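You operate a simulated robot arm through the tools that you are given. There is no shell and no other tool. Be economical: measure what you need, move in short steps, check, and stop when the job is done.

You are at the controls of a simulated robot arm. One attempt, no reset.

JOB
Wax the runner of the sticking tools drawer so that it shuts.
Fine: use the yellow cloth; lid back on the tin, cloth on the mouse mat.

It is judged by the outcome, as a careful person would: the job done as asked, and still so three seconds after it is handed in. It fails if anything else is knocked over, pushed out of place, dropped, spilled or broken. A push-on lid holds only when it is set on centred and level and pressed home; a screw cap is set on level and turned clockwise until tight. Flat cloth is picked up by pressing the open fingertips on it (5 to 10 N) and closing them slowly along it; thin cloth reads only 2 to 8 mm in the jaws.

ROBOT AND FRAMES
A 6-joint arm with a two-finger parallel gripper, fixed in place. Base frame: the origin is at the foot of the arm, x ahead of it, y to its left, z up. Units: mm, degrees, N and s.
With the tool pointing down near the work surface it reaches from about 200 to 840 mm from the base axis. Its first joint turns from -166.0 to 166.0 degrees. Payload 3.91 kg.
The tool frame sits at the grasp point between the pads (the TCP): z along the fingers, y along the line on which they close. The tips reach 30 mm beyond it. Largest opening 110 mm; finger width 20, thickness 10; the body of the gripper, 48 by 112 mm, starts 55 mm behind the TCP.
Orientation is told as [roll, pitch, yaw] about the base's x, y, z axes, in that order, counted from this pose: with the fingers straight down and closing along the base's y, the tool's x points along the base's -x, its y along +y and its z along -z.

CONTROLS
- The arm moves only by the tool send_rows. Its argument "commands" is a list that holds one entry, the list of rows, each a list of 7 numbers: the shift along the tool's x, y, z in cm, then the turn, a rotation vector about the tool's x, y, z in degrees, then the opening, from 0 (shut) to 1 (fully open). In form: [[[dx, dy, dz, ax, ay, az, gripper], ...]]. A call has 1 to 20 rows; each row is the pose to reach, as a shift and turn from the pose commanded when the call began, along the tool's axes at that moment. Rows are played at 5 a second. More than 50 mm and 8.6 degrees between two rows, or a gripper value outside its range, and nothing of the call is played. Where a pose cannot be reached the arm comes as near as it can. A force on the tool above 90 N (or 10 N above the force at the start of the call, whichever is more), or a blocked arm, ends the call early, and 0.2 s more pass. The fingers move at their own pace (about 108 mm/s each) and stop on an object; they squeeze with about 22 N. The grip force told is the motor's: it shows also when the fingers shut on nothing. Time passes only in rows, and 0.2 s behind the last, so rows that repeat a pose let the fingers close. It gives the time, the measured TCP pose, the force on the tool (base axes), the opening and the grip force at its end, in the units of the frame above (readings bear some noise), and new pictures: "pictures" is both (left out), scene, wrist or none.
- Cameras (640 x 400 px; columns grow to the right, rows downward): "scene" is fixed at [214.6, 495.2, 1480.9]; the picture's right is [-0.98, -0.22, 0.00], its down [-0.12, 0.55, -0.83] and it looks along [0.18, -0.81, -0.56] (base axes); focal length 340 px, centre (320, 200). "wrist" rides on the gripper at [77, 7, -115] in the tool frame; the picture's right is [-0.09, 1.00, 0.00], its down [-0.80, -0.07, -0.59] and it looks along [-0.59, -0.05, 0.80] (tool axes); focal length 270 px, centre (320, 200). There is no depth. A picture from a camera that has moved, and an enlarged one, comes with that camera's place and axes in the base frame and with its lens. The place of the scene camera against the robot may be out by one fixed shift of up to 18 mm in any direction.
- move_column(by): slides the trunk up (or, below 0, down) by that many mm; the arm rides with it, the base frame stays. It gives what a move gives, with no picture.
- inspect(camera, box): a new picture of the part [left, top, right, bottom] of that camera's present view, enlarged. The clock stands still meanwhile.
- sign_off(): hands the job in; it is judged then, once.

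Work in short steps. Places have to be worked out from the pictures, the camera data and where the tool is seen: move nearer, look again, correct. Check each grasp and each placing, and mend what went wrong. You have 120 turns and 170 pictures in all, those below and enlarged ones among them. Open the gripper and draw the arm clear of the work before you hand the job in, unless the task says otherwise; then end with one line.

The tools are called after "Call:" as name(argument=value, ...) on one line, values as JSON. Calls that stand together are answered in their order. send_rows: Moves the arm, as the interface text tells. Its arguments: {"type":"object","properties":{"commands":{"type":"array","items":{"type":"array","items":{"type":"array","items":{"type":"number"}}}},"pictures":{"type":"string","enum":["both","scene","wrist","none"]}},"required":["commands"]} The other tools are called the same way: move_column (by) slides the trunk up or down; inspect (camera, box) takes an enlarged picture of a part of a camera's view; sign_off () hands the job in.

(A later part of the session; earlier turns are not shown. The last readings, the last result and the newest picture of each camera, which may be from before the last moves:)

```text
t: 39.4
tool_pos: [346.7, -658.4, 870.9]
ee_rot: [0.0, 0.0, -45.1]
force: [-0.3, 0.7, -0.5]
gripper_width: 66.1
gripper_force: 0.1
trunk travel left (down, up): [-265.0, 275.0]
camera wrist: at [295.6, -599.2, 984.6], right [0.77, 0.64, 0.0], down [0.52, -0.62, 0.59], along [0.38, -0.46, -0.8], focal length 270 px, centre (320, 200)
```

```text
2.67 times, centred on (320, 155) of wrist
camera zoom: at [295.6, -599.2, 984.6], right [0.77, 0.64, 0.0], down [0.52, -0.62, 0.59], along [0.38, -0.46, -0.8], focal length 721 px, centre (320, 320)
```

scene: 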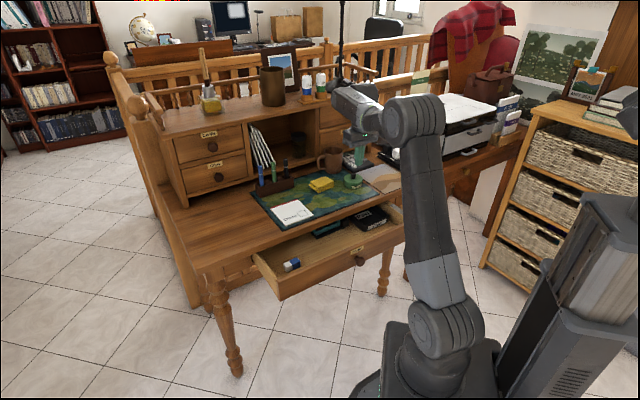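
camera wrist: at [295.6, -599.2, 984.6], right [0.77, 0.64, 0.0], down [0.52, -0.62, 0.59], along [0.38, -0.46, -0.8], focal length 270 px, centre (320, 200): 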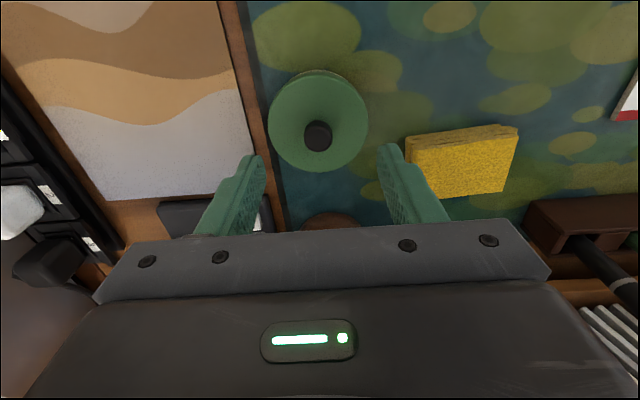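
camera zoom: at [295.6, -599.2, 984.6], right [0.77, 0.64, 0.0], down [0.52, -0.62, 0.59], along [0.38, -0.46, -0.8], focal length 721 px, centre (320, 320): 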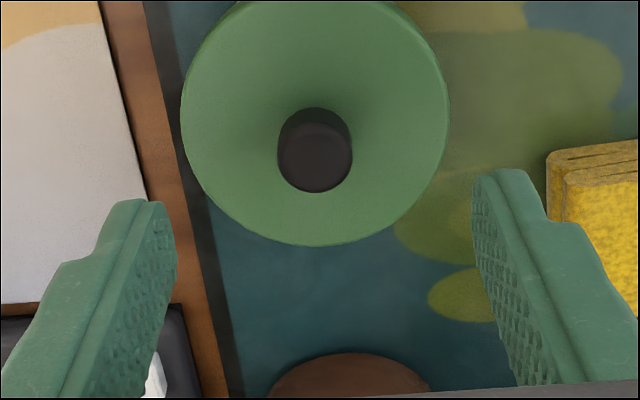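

Knob top ≈ z 812, nearly under the TCP. I close in around the knob: descend 40 mm and look.

Call:
send_rows(commands=[[[0.2, -0.25, 2, 0, 0, 0, 0.5], [0.25, -0.3, 4, 0, 0, 0, 0.4], [0.25, -0.3, 4, 0, 0, 0, 0.4]]])

Call:
inspect(camera="wrist", box=[200, 80, 440, 230])

Call:
inspect(camera="scene", box=[320, 150, 400, 200])

```text
t: 40.2
tool_pos: [341.5, -658.7, 829.4]
ee_rot: [0.0, 0.0, -45.0]
force: [-1.0, 0.5, -0.7]
gripper_width: 44.0
gripper_force: 0.1
trunk travel left (down, up): [-265.0, 275.0]
camera wrist: at [290.1, -599.3, 944.1], right [0.77, 0.64, 0.0], down [0.52, -0.62, 0.59], along [0.38, -0.46, -0.8], focal length 270 px, centre (320, 200)
```

scene: 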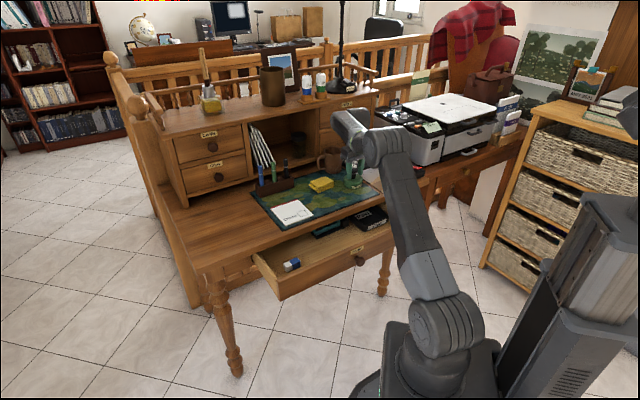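
wrist: 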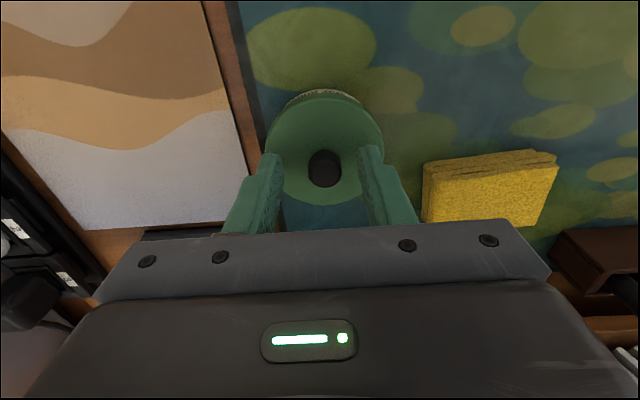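

```text
2.67 times, centred on (320, 155) of wrist
camera zoom: at [290.1, -599.3, 944.1], right [0.77, 0.64, 0.0], down [0.52, -0.62, 0.59], along [0.38, -0.46, -0.8], focal length 721 px, centre (320, 320)
```

zoom: 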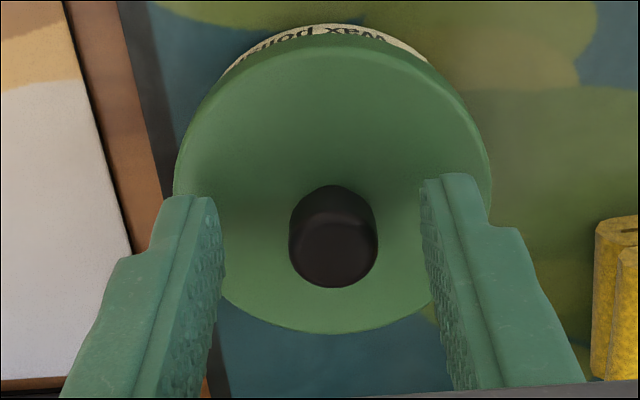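

```text
8.00 times, centred on (360, 175) of scene
camera zoom: at [214.6, 495.2, 1480.9], right [-0.98, -0.22, 0.0], down [-0.12, 0.55, -0.83], along [0.18, -0.81, -0.56], focal length 2720 px, centre (0, 400)
```

zoom: 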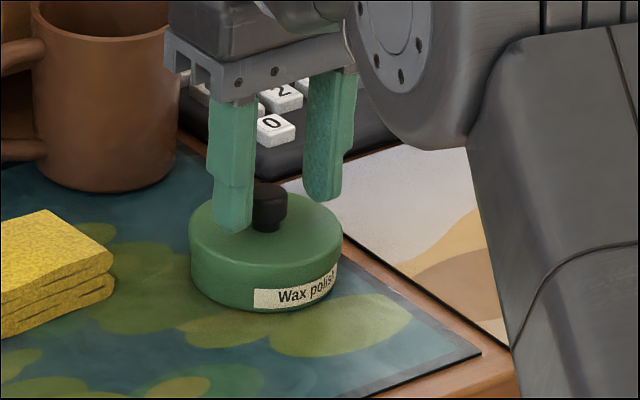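

Aligned within 1–2 mm. Lower 6 mm more and close on the knob.

Call:
send_rows(commands=[[[0, 0.1, 0.3, 0, 0, 0, 0.4], [0, 0.1, 0.6, 0, 0, 0, 0.3], [0, 0.1, 0.6, 0, 0, 0, 0.1], [0, 0.1, 0.6, 0, 0, 0, 0], [0, 0.1, 0.6, 0, 0, 0, 0]]], pictures="none")

Call:
inspect(camera="scene", box=[320, 150, 400, 200])

```text
t: 41.4
tool_pos: [341.4, -657.6, 825.4]
ee_rot: [0.0, 0.0, -45.0]
force: [-0.2, -0.1, -0.8]
gripper_width: 18.0
gripper_force: 22.0
trunk travel left (down, up): [-265.0, 275.0]
```

```text
8.00 times, centred on (360, 175) of scene
camera zoom: at [214.6, 495.2, 1480.9], right [-0.98, -0.22, 0.0], down [-0.12, 0.55, -0.83], along [0.18, -0.81, -0.56], focal length 2720 px, centre (0, 400)
```

zoom: 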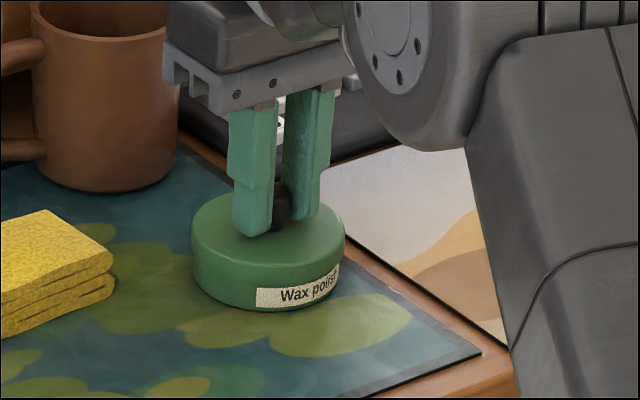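

Knob held (18 mm). Pull straight up slowly and see whether the lid comes off.

Call:
send_rows(commands=[[[0, 0, -0.3, 0, 0, 0, 0], [0, 0, -0.6, 0, 0, 0, 0], [0, 0, -1.0, 0, 0, 0, 0], [0, 0, -1.5, 0, 0, 0, 0], [0, 0, -1.5, 0, 0, 0, 0]]], pictures="none")

Call:
inspect(camera="scene", box=[320, 150, 400, 200])

```text
t: 42.6
tool_pos: [342.4, -658.8, 839.5]
ee_rot: [0.0, -0.1, -45.0]
force: [-0.8, 0.3, -0.7]
gripper_width: 18.1
gripper_force: 22.1
trunk travel left (down, up): [-265.0, 275.0]
```

```text
8.00 times, centred on (360, 175) of scene
camera zoom: at [214.6, 495.2, 1480.9], right [-0.98, -0.22, 0.0], down [-0.12, 0.55, -0.83], along [0.18, -0.81, -0.56], focal length 2720 px, centre (0, 400)
```

zoom: 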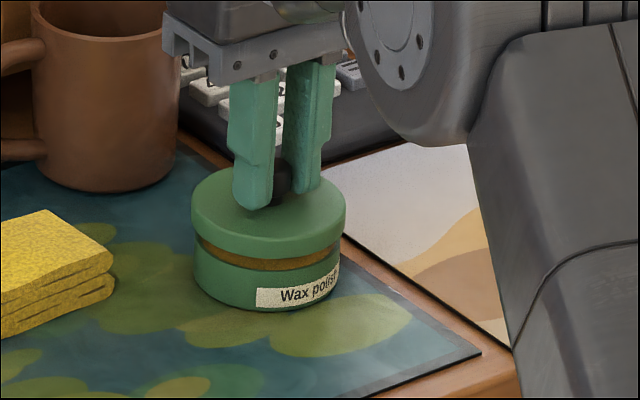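

The lid came off cleanly. I carry it to a free spot on the desk pad (i≈648, u≈-135) and lower toward the surface.

Call:
send_rows(commands=[[[0, 0, -3, 0, 0, 0, 0], [0, 0, -5, 0, 0, 0, 0], [2, 3, -5, 0, 0, 0, 0], [4, 6, -5, 0, 0, 0, 0], [6, 8.9, -5, 0, 0, 0, 0], [6, 8.9, -2, 0, 0, 0, 0], [6, 8.9, 1.2, 0, 0, 0, 0], [6, 8.9, 1.2, 0, 0, 0, 0]]])

Call:
inspect(camera="scene", box=[290, 160, 386, 220])

```text
t: 44.4
tool_pos: [362.0, -550.4, 824.5]
ee_rot: [0.0, 0.0, -45.0]
force: [-0.4, -0.6, 0.4]
gripper_width: 18.2
gripper_force: 22.2
trunk travel left (down, up): [-265.0, 275.0]
camera wrist: at [311.2, -491.1, 939.4], right [0.77, 0.64, 0.0], down [0.52, -0.62, 0.59], along [0.38, -0.46, -0.8], focal length 270 px, centre (320, 200)
```

scene: 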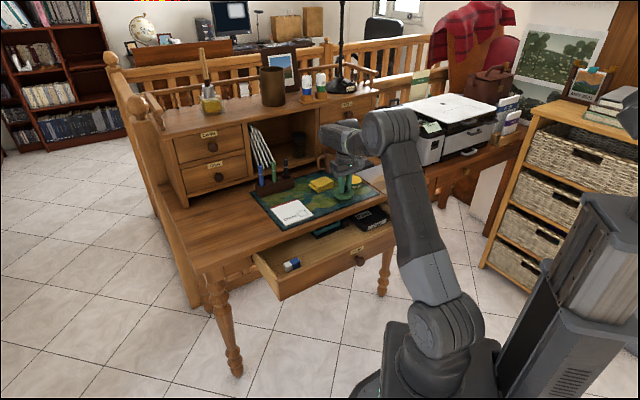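
wrist: 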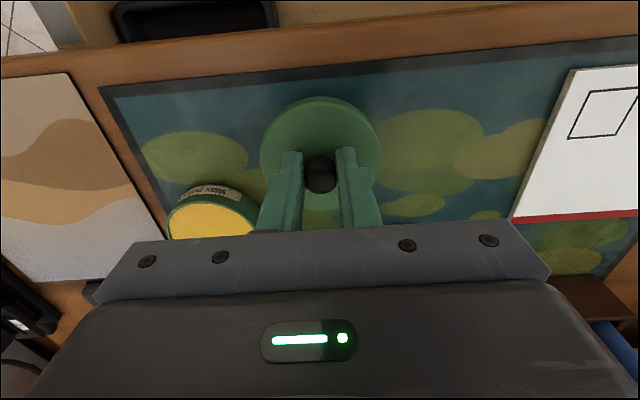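

```text
6.67 times, centred on (338, 190) of scene
camera zoom: at [214.6, 495.2, 1480.9], right [-0.98, -0.22, 0.0], down [-0.12, 0.55, -0.83], along [0.18, -0.81, -0.56], focal length 2266 px, centre (200, 267)
```

zoom: 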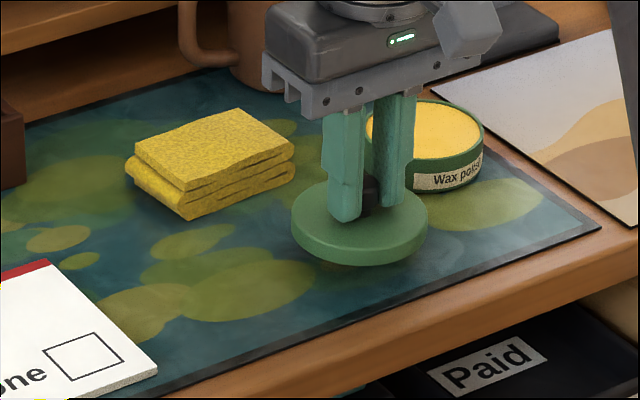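

Lid hovers ~10 mm above the mat. Lower gently until contact.

Call:
send_rows(commands=[[[0, 0, 0.3, 0, 0, 0, 0], [0, 0, 0.6, 0, 0, 0, 0], [0, 0, 0.8, 0, 0, 0, 0], [0, 0, 0.8, 0, 0, 0, 0]]], pictures="none")

Call:
inspect(camera="scene", box=[290, 160, 386, 220])

```text
t: 45.4
tool_pos: [362.1, -551.8, 819.0]
ee_rot: [0.0, -0.1, -45.0]
force: [0.4, -0.8, -0.3]
gripper_width: 18.2
gripper_force: 22.2
trunk travel left (down, up): [-265.0, 275.0]
```

```text
6.67 times, centred on (338, 190) of scene
camera zoom: at [214.6, 495.2, 1480.9], right [-0.98, -0.22, 0.0], down [-0.12, 0.55, -0.83], along [0.18, -0.81, -0.56], focal length 2266 px, centre (200, 267)
```

zoom: 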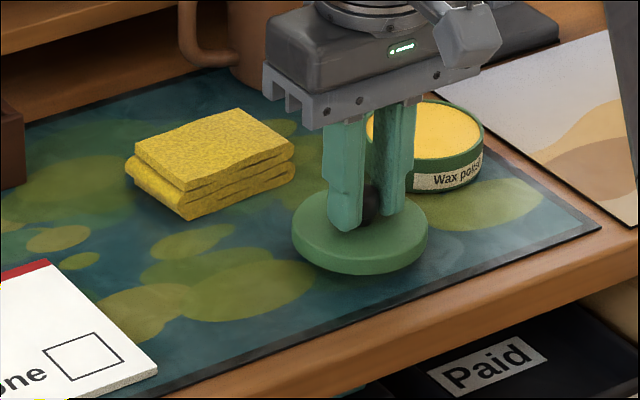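

Not yet touching; continue.

Call:
send_rows(commands=[[[0, 0, 0.2, 0, 0, 0, 0], [0, 0, 0.4, 0, 0, 0, 0], [0, 0, 0.4, 0, 0, 0, 0]]], pictures="none")

Call:
inspect(camera="scene", box=[320, 170, 368, 200])

```text
t: 46.2
tool_pos: [363.0, -551.6, 815.2]
ee_rot: [0.0, -0.1, -45.1]
force: [-0.2, -1.0, -0.5]
gripper_width: 17.7
gripper_force: 21.4
trunk travel left (down, up): [-265.0, 275.0]
```

```text
13.33 times, centred on (344, 185) of scene
camera zoom: at [214.6, 495.2, 1480.9], right [-0.98, -0.22, 0.0], down [-0.12, 0.55, -0.83], along [0.18, -0.81, -0.56], focal length 4533 px, centre (0, 400)
```

zoom: 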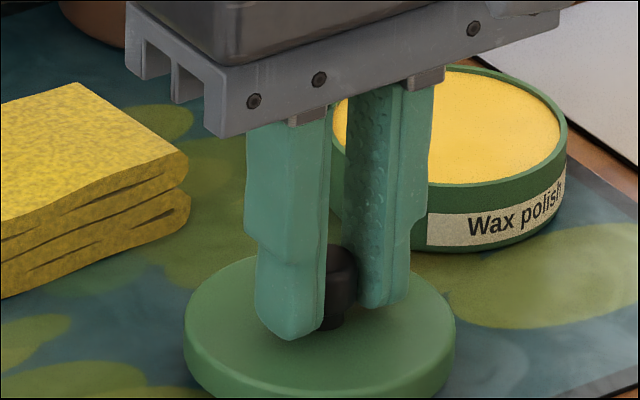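

Call:
send_rows(commands=[[[0, 0, 0.2, 0, 0, 0, 0], [0, 0, 0.4, 0, 0, 0, 0], [0, 0, 0.4, 0, 0, 0, 0]]], pictures="none")

Call:
inspect(camera="scene", box=[312, 170, 376, 210])

```text
t: 47.0
tool_pos: [361.6, -553.3, 810.6]
ee_rot: [0.1, -0.1, -45.0]
force: [0.3, 0.0, 0.1]
gripper_width: 18.0
gripper_force: 21.8
trunk travel left (down, up): [-265.0, 275.0]
```

```text
10.00 times, centred on (344, 190) of scene
camera zoom: at [214.6, 495.2, 1480.9], right [-0.98, -0.22, 0.0], down [-0.12, 0.55, -0.83], along [0.18, -0.81, -0.56], focal length 3400 px, centre (80, 300)
```

zoom: 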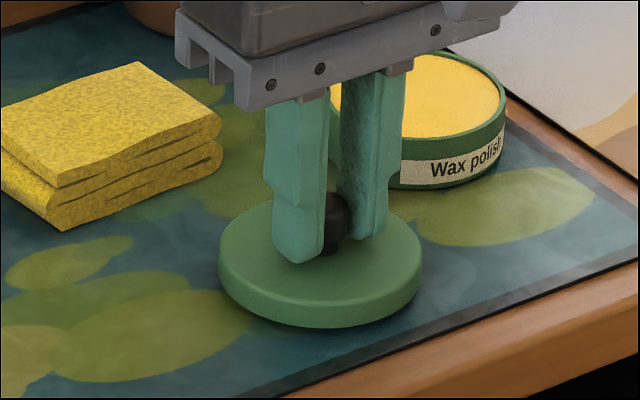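

Very close. Two millimetres at a time more.

Call:
send_rows(commands=[[[0, 0, 0.15, 0, 0, 0, 0], [0, 0, 0.3, 0, 0, 0, 0], [0, 0, 0.3, 0, 0, 0, 0]]], pictures="none")

Call:
inspect(camera="scene", box=[312, 170, 376, 210])

```text
t: 47.8
tool_pos: [362.4, -552.8, 808.6]
ee_rot: [-0.1, 0.1, -44.9]
force: [0.4, -0.3, 0.2]
gripper_width: 18.0
gripper_force: 21.9
trunk travel left (down, up): [-265.0, 275.0]
```

```text
10.00 times, centred on (344, 190) of scene
camera zoom: at [214.6, 495.2, 1480.9], right [-0.98, -0.22, 0.0], down [-0.12, 0.55, -0.83], along [0.18, -0.81, -0.56], focal length 3400 px, centre (80, 300)
```

zoom: 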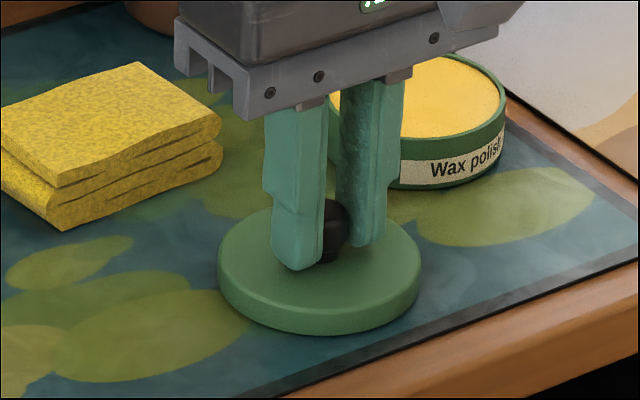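

Call:
send_rows(commands=[[[0, 0, 0.15, 0, 0, 0, 0], [0, 0, 0.3, 0, 0, 0, 0], [0, 0, 0.3, 0, 0, 0, 0]]], pictures="none")

```text
t: 48.6
tool_pos: [362.0, -552.1, 805.9]
ee_rot: [0.0, 0.0, -45.0]
force: [-0.2, 1.1, 0.3]
gripper_width: 17.8
gripper_force: 22.0
trunk travel left (down, up): [-265.0, 275.0]
```

Call:
inspect(camera="scene", box=[312, 170, 376, 210])

Call:
send_rows(commands=[[[0, 0, 0.1, 0, 0, 0, 0], [0, 0, 0.2, 0, 0, 0, 0], [0, 0, 0.2, 0, 0, 0, 0]]], pictures="none")

```text
10.00 times, centred on (344, 190) of scene
camera zoom: at [214.6, 495.2, 1480.9], right [-0.98, -0.22, 0.0], down [-0.12, 0.55, -0.83], along [0.18, -0.81, -0.56], focal length 3400 px, centre (80, 300)
```

zoom: 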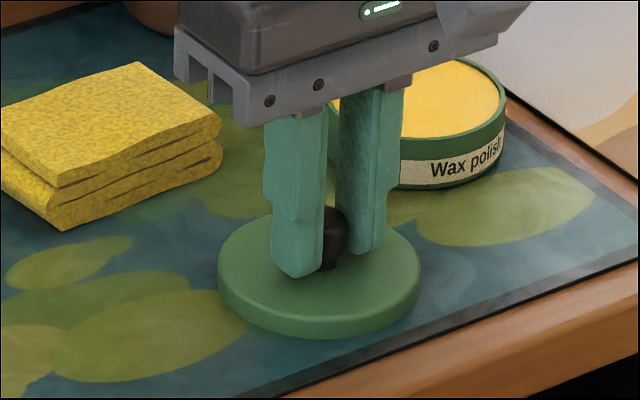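

```text
t: 49.4
tool_pos: [361.3, -552.8, 803.8]
ee_rot: [0.0, 0.0, -45.1]
force: [-0.7, 0.1, -0.7]
gripper_width: 17.9
gripper_force: 22.3
trunk travel left (down, up): [-265.0, 275.0]
```

Call:
send_rows(commands=[[[0, 0, 0.1, 0, 0, 0, 0], [0, 0, 0.2, 0, 0, 0, 0], [0, 0, 0.3, 0, 0, 0, 0], [0, 0, 0.3, 0, 0, 0, 0]]], pictures="none")

Call:
inspect(camera="scene", box=[312, 170, 376, 210])

```text
t: 50.4
tool_pos: [362.4, -552.1, 800.3]
ee_rot: [-0.1, -0.1, -45.0]
force: [1.1, 0.3, 4.5]
gripper_width: 17.9
gripper_force: 22.0
trunk travel left (down, up): [-265.0, 275.0]
```

```text
10.00 times, centred on (344, 190) of scene
camera zoom: at [214.6, 495.2, 1480.9], right [-0.98, -0.22, 0.0], down [-0.12, 0.55, -0.83], along [0.18, -0.81, -0.56], focal length 3400 px, centre (80, 300)
```

zoom: 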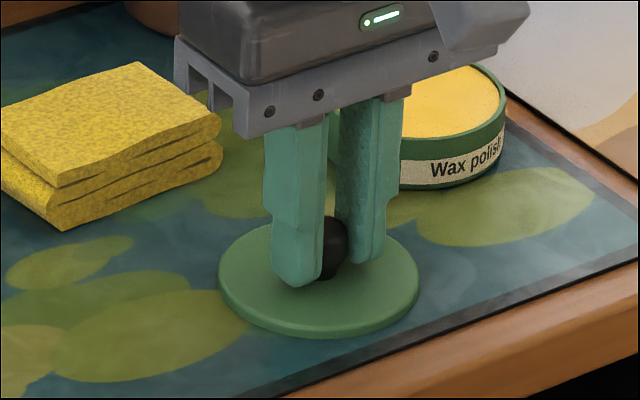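

Contact (4.5 N). Release the lid and rise.

Call:
send_rows(commands=[[[0, 0, -0.1, 0, 0, 0, 0.2], [0, 0, -0.1, 0, 0, 0, 0.4], [0, 0, -0.1, 0, 0, 0, 0.4], [0, 0, -3, 0, 0, 0, 0.4], [0, 0, -7, 0, 0, 0, 0.4], [0, 0, -10, 0, 0, 0, 0.4], [0, 0, -10, 0, 0, 0, 0.4]]])

Call:
inspect(camera="scene", box=[296, 160, 376, 210])

```text
t: 52.0
tool_pos: [361.8, -552.3, 900.2]
ee_rot: [0.0, 0.0, -45.0]
force: [0.2, -0.6, 0.9]
gripper_width: 44.1
gripper_force: 0.0
trunk travel left (down, up): [-265.0, 275.0]
camera wrist: at [310.2, -492.5, 1014.0], right [0.77, 0.64, 0.0], down [0.52, -0.62, 0.59], along [0.38, -0.46, -0.8], focal length 270 px, centre (320, 200)
```

scene: 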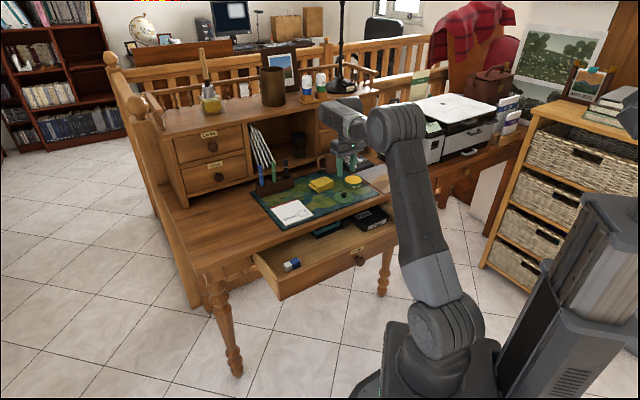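
wrist: 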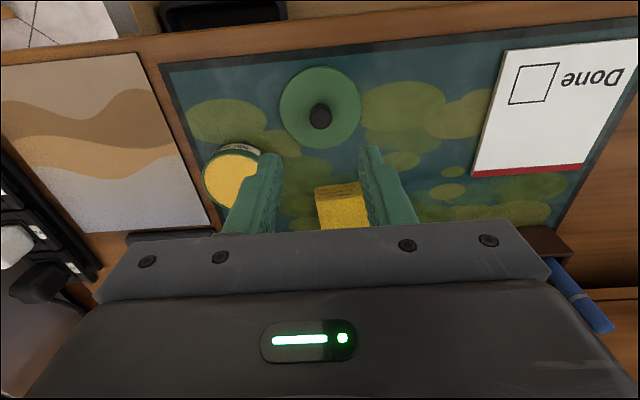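

```text
8.00 times, centred on (336, 185) of scene
camera zoom: at [214.6, 495.2, 1480.9], right [-0.98, -0.22, 0.0], down [-0.12, 0.55, -0.83], along [0.18, -0.81, -0.56], focal length 2720 px, centre (192, 320)
```

zoom: 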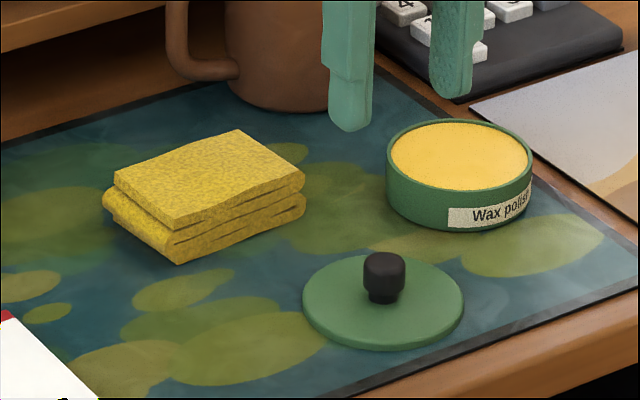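

Lid lies flat on the mat; the tin is open with wax near the rim. The cloth is a folded pad ≈ 55 mm (inward) × ~90 mm, so I turn the tool 90° to grip across the 55 mm.

Call:
send_rows(commands=[[[0, 0, -1, 0, 0, 8.5, 0.8], [0, 0, -2, 0, 0, 17, 0.8], [0, 0, -3, 0, 0, 25.5, 0.8], [0, 0, -4, 0, 0, 34, 0.8], [0, 0, -4, 0, 0, 42.5, 0.8], [0, 0, -4, 0, 0, 51, 0.8], [0, 0, -4, 0, 0, 59.5, 0.8], [0, 0, -4, 0, 0, 68, 0.8], [0, 0, -4, 0, 0, 76.5, 0.8], [0, 0, -4, 0, 0, 85, 0.8], [0, 0, -4, 0, 0, 90, 0.8], [0, 0, -4, 0, 0, 90, 0.8]]])

```text
t: 54.6
tool_pos: [362.3, -552.4, 941.7]
ee_rot: [0.0, 0.0, -135.1]
force: [-0.1, 0.5, 0.1]
gripper_width: 88.1
gripper_force: 0.0
trunk travel left (down, up): [-265.0, 275.0]
camera wrist: at [419.3, -502.5, 1054.7], right [0.64, -0.77, 0.0], down [-0.62, -0.52, 0.59], along [-0.46, -0.38, -0.8], focal length 270 px, centre (320, 200)
```

scene: 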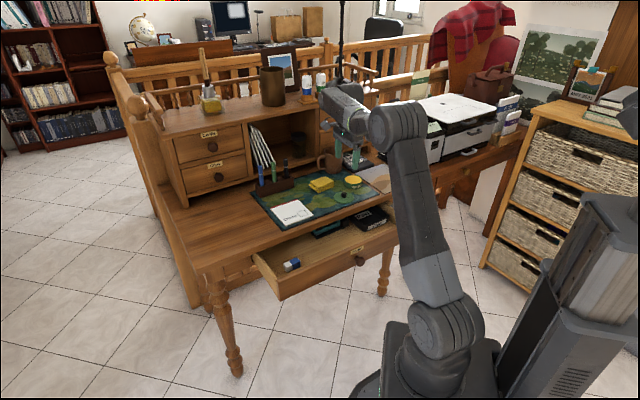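
wrist: 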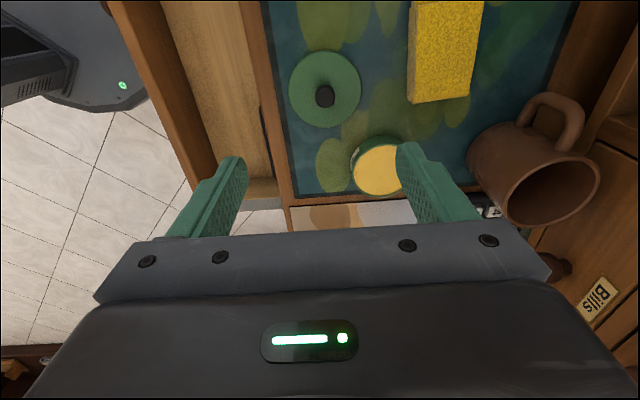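

Cloth spans inward 728–787, lateral −148…−70; centre ≈ (458,-612). Move above it and check.

Call:
send_rows(commands=[[[0.8, 3.7, 1.5, 0, 0, 0, 0.8], [1.6, 7.4, 3, 0, 0, 0, 0.8], [2.5, 11, 5, 0, 0, 0, 0.8], [2.5, 11, 9, 0, 0, 0, 0.8], [2.5, 11, 9, 0, 0, 0, 0.8]]], pictures="wrist")

Call:
inspect(camera="scene", box=[280, 140, 376, 200])

```text
t: 55.8
tool_pos: [458.4, -612.4, 849.1]
ee_rot: [0.1, 0.0, -135.0]
force: [0.2, 0.2, 0.4]
gripper_width: 87.9
gripper_force: 0.1
trunk travel left (down, up): [-265.0, 275.0]
camera wrist: at [515.6, -562.7, 963.4], right [0.64, -0.77, 0.0], down [-0.62, -0.52, 0.59], along [-0.46, -0.38, -0.8], focal length 270 px, centre (320, 200)
```

wrist: 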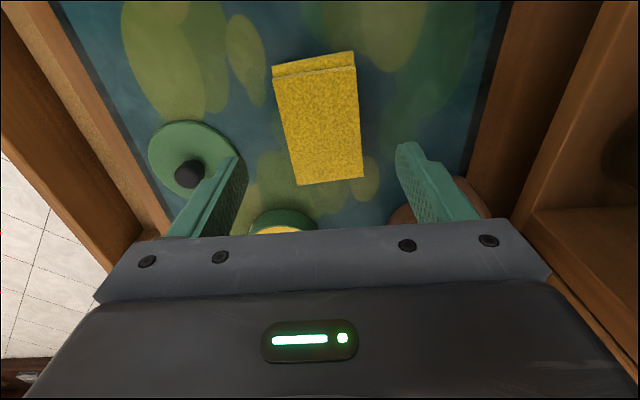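

```text
6.67 times, centred on (328, 170) of scene
camera zoom: at [214.6, 495.2, 1480.9], right [-0.98, -0.22, 0.0], down [-0.12, 0.55, -0.83], along [0.18, -0.81, -0.56], focal length 2266 px, centre (267, 400)
```

zoom: 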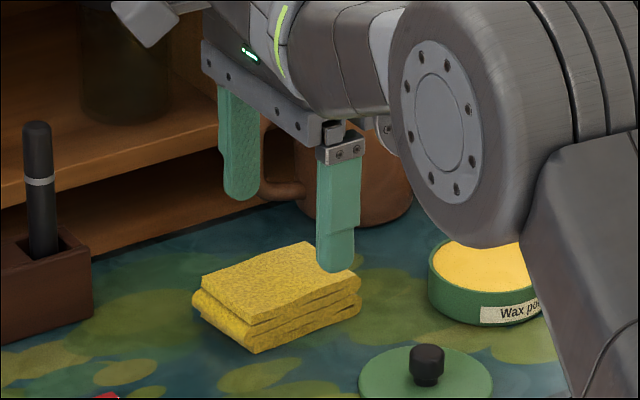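

Centred and aligned. Descend to TCP ≈ 801 (tips mid-thickness) and close slowly.

Call:
send_rows(commands=[[[0.2, 0, 2.5, 0, 0, 0, 0.75], [0.2, 0, 4.8, 0, 0, 0, 0.75], [0.2, 0, 4.8, 0, 0, 0, 0.6], [0.2, 0, 4.8, 0, 0, 0, 0.5], [0.2, 0, 4.8, 0, 0, 0, 0.4], [0.2, 0, 4.8, 0, 0, 0, 0.3], [0.2, 0, 4.8, 0, 0, 0, 0.3]]], pictures="wrist")

Call:
inspect(camera="scene", box=[280, 140, 376, 200])

```text
t: 57.4
tool_pos: [459.1, -612.5, 802.2]
ee_rot: [0.0, 0.1, -135.0]
force: [0.2, 0.3, -0.5]
gripper_width: 51.6
gripper_force: 22.0
trunk travel left (down, up): [-265.0, 275.0]
camera wrist: at [517.0, -561.9, 915.2], right [0.64, -0.77, 0.0], down [-0.62, -0.52, 0.59], along [-0.46, -0.38, -0.8], focal length 270 px, centre (320, 200)
```

wrist: 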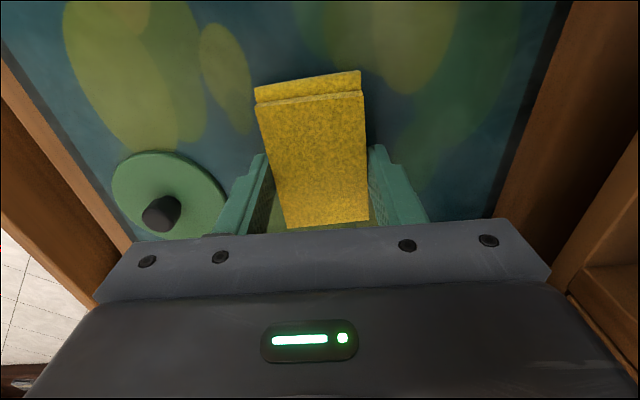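

```text
6.67 times, centred on (328, 170) of scene
camera zoom: at [214.6, 495.2, 1480.9], right [-0.98, -0.22, 0.0], down [-0.12, 0.55, -0.83], along [0.18, -0.81, -0.56], focal length 2266 px, centre (267, 400)
```

zoom: 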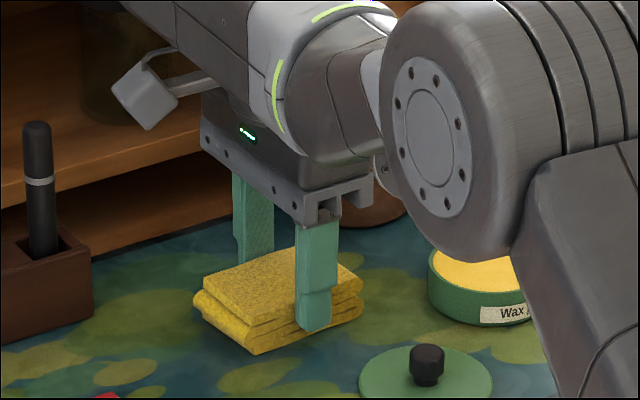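

Cloth held (51.6 mm, 22 N). Lift, carry to the tin and tilt it 25° so its leading lower edge can enter the tin; stop above and look.

Call:
send_rows(commands=[[[0, 0, -1, 0, 0, 0, 0.2], [0, 0, -5, 0, 0, 0, 0.2], [0, 0, -9.5, 0, 0, 0, 0.2], [-3, -1.7, -9.5, 0, 6, 0, 0.2], [-6, -3.4, -9.5, 0, 13, 0, 0.2], [-9.5, -5, -9.5, 0, 20, 0, 0.2], [-9.5, -5, -8.5, 0, 25, 0, 0.2], [-9.5, -5, -7.5, 0, 25, 0, 0.2], [-9.5, -5, -7.5, 0, 25, 0, 0.2]]])

Call:
inspect(camera="scene", box=[300, 130, 396, 190])

```text
t: 59.4
tool_pos: [357.2, -642.1, 876.4]
ee_rot: [0.0, 24.9, -135.0]
force: [-0.2, 1.2, -0.7]
gripper_width: 51.3
gripper_force: 22.2
trunk travel left (down, up): [-265.0, 275.0]
camera wrist: at [375.0, -631.2, 1012.6], right [0.65, -0.76, -0.04], down [-0.74, -0.64, 0.2], along [-0.18, -0.1, -0.98], focal length 270 px, centre (320, 200)
```

scene: 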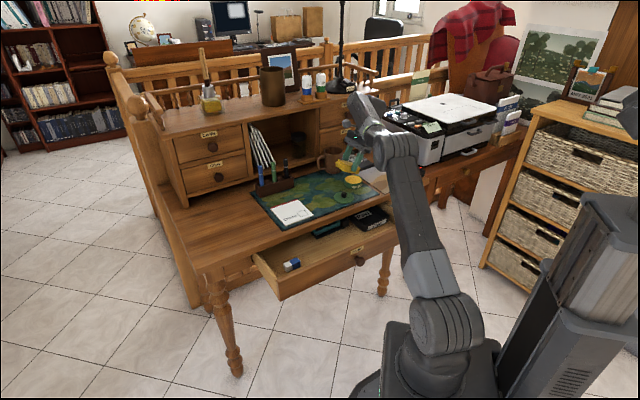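
wrist: 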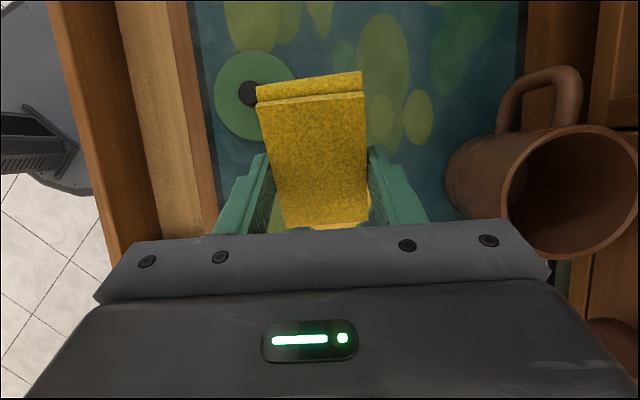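

```text
6.67 times, centred on (348, 160) of scene
camera zoom: at [214.6, 495.2, 1480.9], right [-0.98, -0.22, 0.0], down [-0.12, 0.55, -0.83], along [0.18, -0.81, -0.56], focal length 2266 px, centre (133, 467)
```

zoom: 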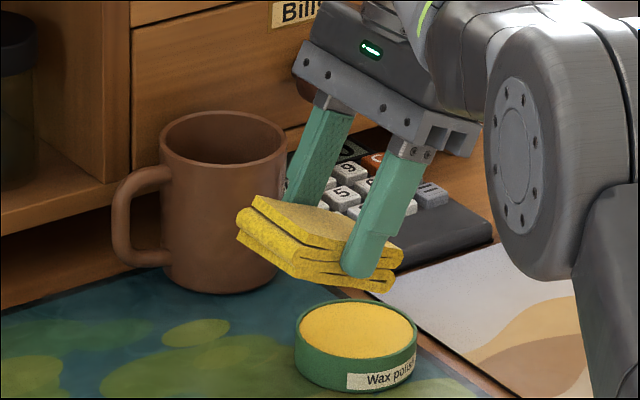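

Leading edge is nearly over the wax. Shift 8 mm and descend to just above it.

Call:
send_rows(commands=[[[-0.1, -0.3, 1.5, 0, 0, 0, 0.2], [-0.5, -0.3, 2.6, 0, 0, 0, 0.2], [-0.76, -0.3, 3.4, 0, 0, 0, 0.2], [-0.76, -0.3, 3.4, 0, 0, 0, 0.2]]], pictures="none")

Call:
inspect(camera="scene", box=[320, 150, 400, 200])

```text
t: 60.4
tool_pos: [359.3, -634.3, 842.2]
ee_rot: [0.1, 25.0, -134.9]
force: [-0.7, -0.4, -0.8]
gripper_width: 51.1
gripper_force: 21.7
trunk travel left (down, up): [-265.0, 275.0]
```

```text
8.00 times, centred on (360, 175) of scene
camera zoom: at [214.6, 495.2, 1480.9], right [-0.98, -0.22, 0.0], down [-0.12, 0.55, -0.83], along [0.18, -0.81, -0.56], focal length 2720 px, centre (0, 400)
```

zoom: 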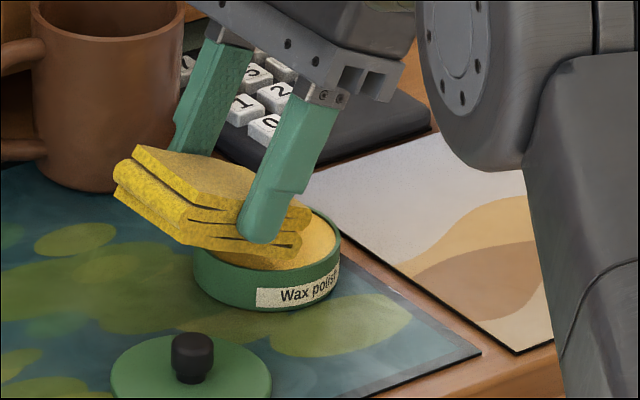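

Edge sits just above the wax. Lower in small steps for contact.

Call:
send_rows(commands=[[[-0.085, 0, 0.18, 0, 0, 0, 0.2], [-0.17, 0, 0.36, 0, 0, 0, 0.2], [-0.25, 0, 0.54, 0, 0, 0, 0.2], [-0.25, 0, 0.54, 0, 0, 0, 0.2]]], pictures="none")

Call:
inspect(camera="scene", box=[320, 150, 400, 200])

```text
t: 61.4
tool_pos: [358.7, -635.0, 837.8]
ee_rot: [-0.1, 25.0, -135.1]
force: [1.9, -0.5, 2.1]
gripper_width: 51.2
gripper_force: 22.3
trunk travel left (down, up): [-265.0, 275.0]
```

```text
8.00 times, centred on (360, 175) of scene
camera zoom: at [214.6, 495.2, 1480.9], right [-0.98, -0.22, 0.0], down [-0.12, 0.55, -0.83], along [0.18, -0.81, -0.56], focal length 2720 px, centre (0, 400)
```

zoom: 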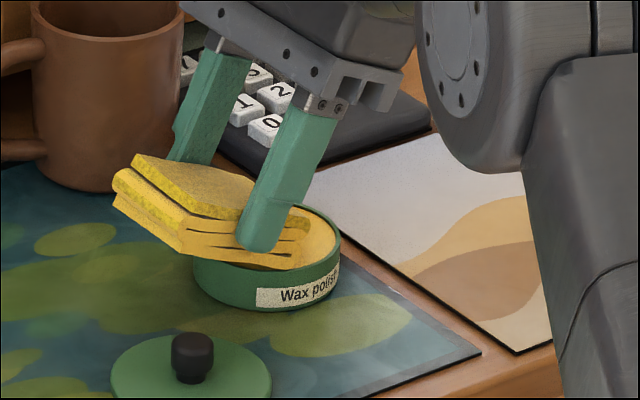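

Contact at ~2 N. Press slightly more with a tiny wipe, then check.

Call:
send_rows(commands=[[[-0.085, 0, 0.18, 0, 0, 0, 0.2], [-0.13, 0, 0.27, 0, 0, 0, 0.2], [-0.13, 0, 0.27, 0, 0, 0, 0.2], [-0.13, 0.3, 0.27, 0, 0, 0, 0.2], [-0.13, 0, 0.27, 0, 0, 0, 0.2], [-0.13, 0, 0.27, 0, 0, 0, 0.2]]], pictures="none")

Call:
inspect(camera="scene", box=[320, 150, 400, 200])

```text
t: 62.8
tool_pos: [359.0, -633.6, 835.5]
ee_rot: [0.2, 25.0, -134.9]
force: [3.0, -3.1, 12.3]
gripper_width: 50.8
gripper_force: 22.4
trunk travel left (down, up): [-265.0, 275.0]
```

```text
8.00 times, centred on (360, 175) of scene
camera zoom: at [214.6, 495.2, 1480.9], right [-0.98, -0.22, 0.0], down [-0.12, 0.55, -0.83], along [0.18, -0.81, -0.56], focal length 2720 px, centre (0, 400)
```

zoom: 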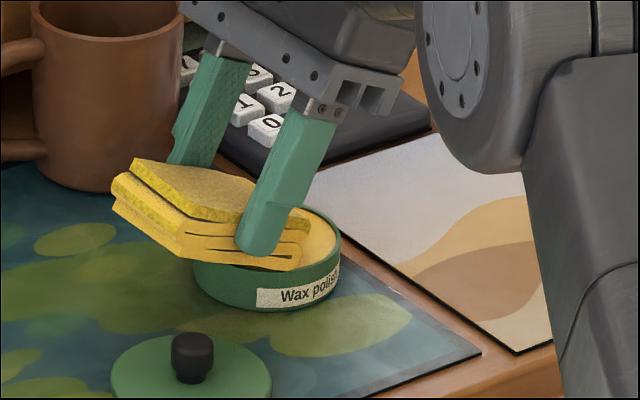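

Good firm contact (12 N). Lift straight up and look at tin and cloth.

Call:
send_rows(commands=[[[0.85, 0, -1.8, 0, 0, 0, 0.2], [2.1, 0, -4.5, 0, 0, 0, 0.2], [4.2, 0, -9, 0, 0, 0, 0.2], [5, 0, -10.8, 0, 0, 0, 0.2], [5, 0, -10.8, 0, 0, 0, 0.2]]], pictures="wrist")

Call:
inspect(camera="scene", box=[310, 110, 406, 200])

```text
t: 64.0
tool_pos: [359.0, -624.4, 947.2]
ee_rot: [0.2, 25.0, -135.0]
force: [0.8, 0.3, -0.4]
gripper_width: 50.8
gripper_force: 22.1
out of reach, approached as far as the arm can: row 4, 5
trunk travel left (down, up): [-265.0, 275.0]
camera wrist: at [376.8, -613.3, 1083.7], right [0.65, -0.76, -0.03], down [-0.74, -0.64, 0.2], along [-0.18, -0.1, -0.98], focal length 270 px, centre (320, 200)
```

wrist: 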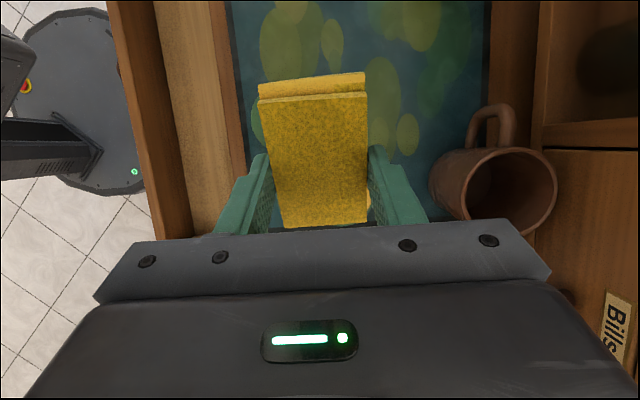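

```text
4.44 times, centred on (358, 155) of scene
camera zoom: at [214.6, 495.2, 1480.9], right [-0.98, -0.22, 0.0], down [-0.12, 0.55, -0.83], along [0.18, -0.81, -0.56], focal length 1511 px, centre (151, 400)
```

zoom: 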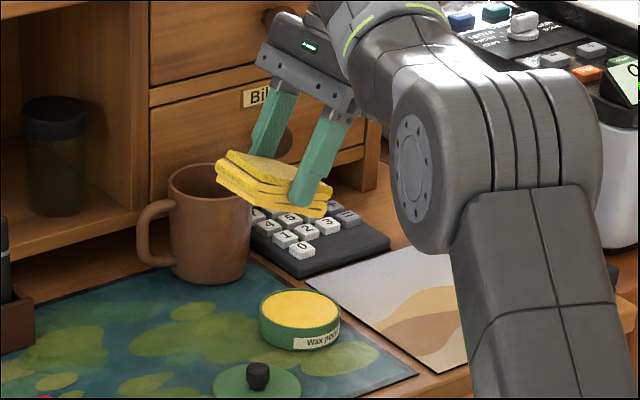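

The tin is undisturbed and the cloth looks waxed. Carry it over the runner strip (strip centre ≈ lateral −304, inward 483–570) and stop above.

Call:
send_rows(commands=[[[-2, -3, 0.3, 0, 0, 0, 0.2], [-4, -6, 0.6, 0, 0, 0, 0.2], [-6, -9, 0.9, 0, 0, 0, 0.2], [-8, -12, 1.2, 0, 0, 0, 0.2], [-10, -15, 2.2, 0, 0, 0, 0.2], [-12.4, -17.5, 3.8, 0, 0, 0, 0.2], [-12.4, -17.5, 3.8, 0, 0, 0, 0.2]]])

Call:
inspect(camera="scene", box=[340, 130, 436, 220])

```text
t: 65.6
tool_pos: [166.1, -570.1, 860.0]
ee_rot: [0.0, 25.0, -135.0]
force: [-0.1, -0.7, -0.5]
gripper_width: 50.9
gripper_force: 22.2
trunk travel left (down, up): [-265.0, 275.0]
camera wrist: at [184.3, -560.1, 996.4], right [0.65, -0.76, -0.04], down [-0.74, -0.64, 0.2], along [-0.18, -0.1, -0.98], focal length 270 px, centre (320, 200)
```

scene: 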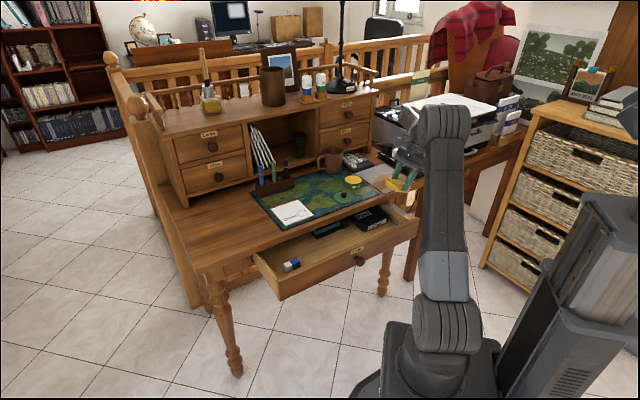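
wrist: 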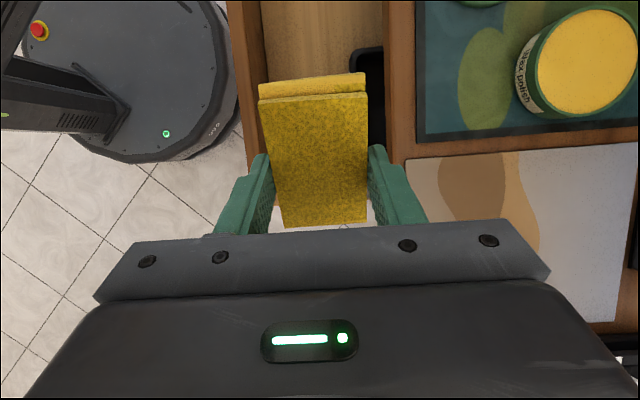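

```text
4.44 times, centred on (388, 175) of scene
camera zoom: at [214.6, 495.2, 1480.9], right [-0.98, -0.22, 0.0], down [-0.12, 0.55, -0.83], along [0.18, -0.81, -0.56], focal length 1511 px, centre (18, 311)
```

zoom: 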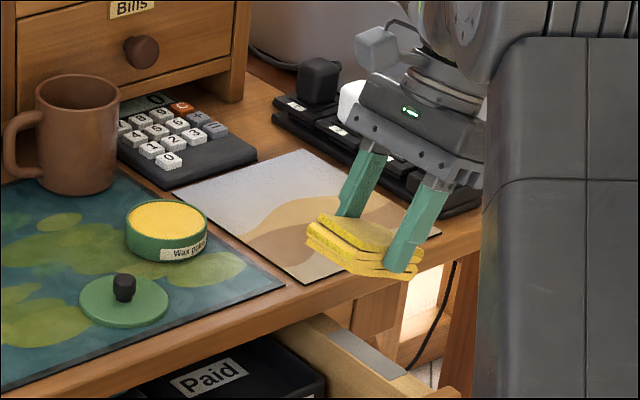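

Check the geometry near the drawer corner in the wrist view before lowering.

Call:
inspect(camera="wrist", box=[190, 60, 430, 240])

Call:
inspect(camera="scene", box=[390, 180, 438, 220])

```text
2.22 times, centred on (310, 150) of wrist
camera zoom: at [184.3, -560.1, 996.4], right [0.65, -0.76, -0.04], down [-0.74, -0.64, 0.2], along [-0.18, -0.1, -0.98], focal length 601 px, centre (342, 311)
```

zoom: 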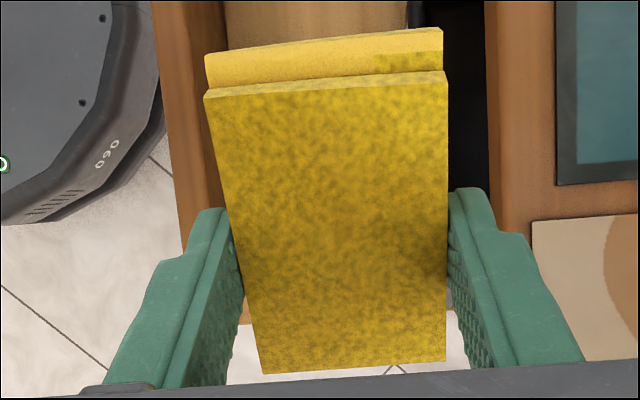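

```text
10.00 times, centred on (414, 200) of scene
camera zoom: at [214.6, 495.2, 1480.9], right [-0.98, -0.22, 0.0], down [-0.12, 0.55, -0.83], along [0.18, -0.81, -0.56], focal length 3400 px, centre (-620, 200)
```

zoom: 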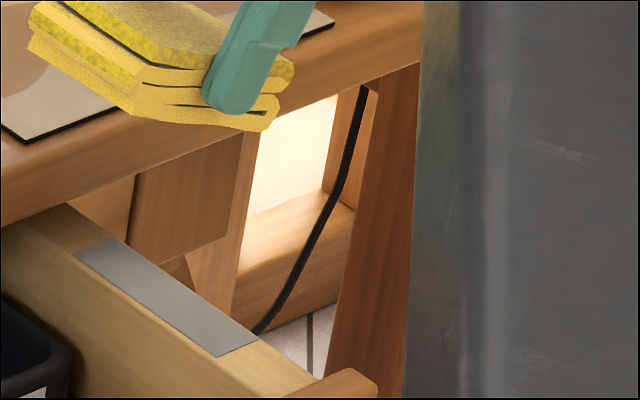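

From several views the strip works out at z≈712, lateral ≈ −313, inward 494–573. A flat rub with the cloth's long side along the strip covers it best, so I level the tool and then turn back 90°.

Call:
send_rows(commands=[[[0, 0, 0, 0, -8, 0, 0.2], [0, 0, 0, 0, -16, 0, 0.2], [0, 0, 0, 0, -24, 0, 0.2], [0, 0, 0, 0, -25, 0, 0.2]]], pictures="none")

Call:
send_rows(commands=[[[0, 0, 0, 0, 0, -8.5, 0.2], [0, 0, 0, 0, 0, -17, 0.2], [0, 0, 0, 0, 0, -25.5, 0.2], [0, 0, 0, 0, 0, -34, 0.2], [0, 0, 0, 0, 0, -42.5, 0.2], [0, 0, 0, 0, 0, -51, 0.2], [0, 0, 0, 0, 0, -59.5, 0.2], [0, 0, 0, 0, 0, -68, 0.2], [0, 0, 0, 0, 0, -76.5, 0.2], [0, 0, 0, 0, 0, -85, 0.2], [0, 0, 0, 0, 0, -90, 0.2], [0, 0, 0, 0, 0, -90, 0.2]]])

Call:
inspect(camera="wrist", box=[200, 0, 440, 240])

```text
t: 66.6
tool_pos: [166.0, -570.6, 862.1]
ee_rot: [0.0, -0.1, -135.0]
force: [0.2, 0.5, -1.0]
gripper_width: 50.8
gripper_force: 22.2
trunk travel left (down, up): [-265.0, 275.0]
```

```text
t: 69.2
tool_pos: [164.3, -570.6, 860.9]
ee_rot: [0.0, 0.1, -44.8]
force: [-0.4, -0.1, -0.7]
gripper_width: 50.9
gripper_force: 21.9
trunk travel left (down, up): [-265.0, 275.0]
camera wrist: at [113.9, -511.0, 975.2], right [0.77, 0.64, 0.0], down [0.52, -0.62, 0.59], along [0.38, -0.46, -0.8], focal length 270 px, centre (320, 200)
```

scene: 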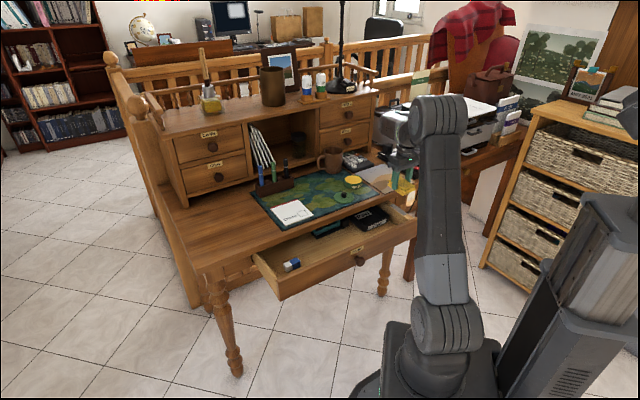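
wrist: 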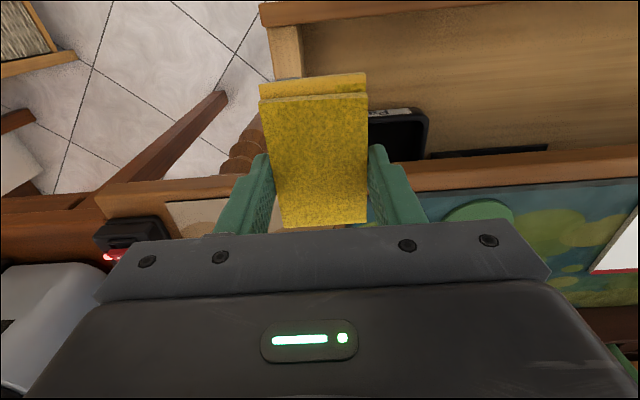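

```text
1.67 times, centred on (320, 120) of wrist
camera zoom: at [113.9, -511.0, 975.2], right [0.77, 0.64, 0.0], down [0.52, -0.62, 0.59], along [0.38, -0.46, -0.8], focal length 450 px, centre (320, 333)
```

zoom: 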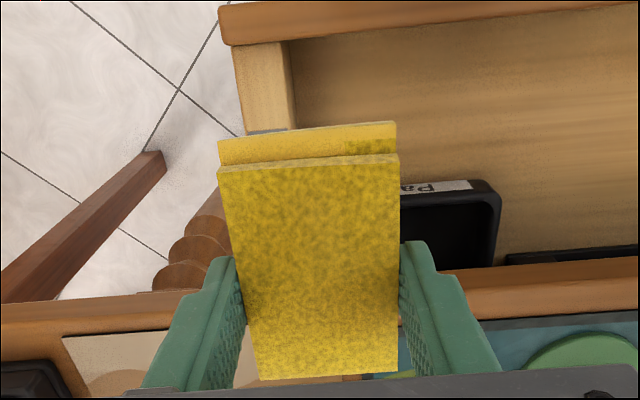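

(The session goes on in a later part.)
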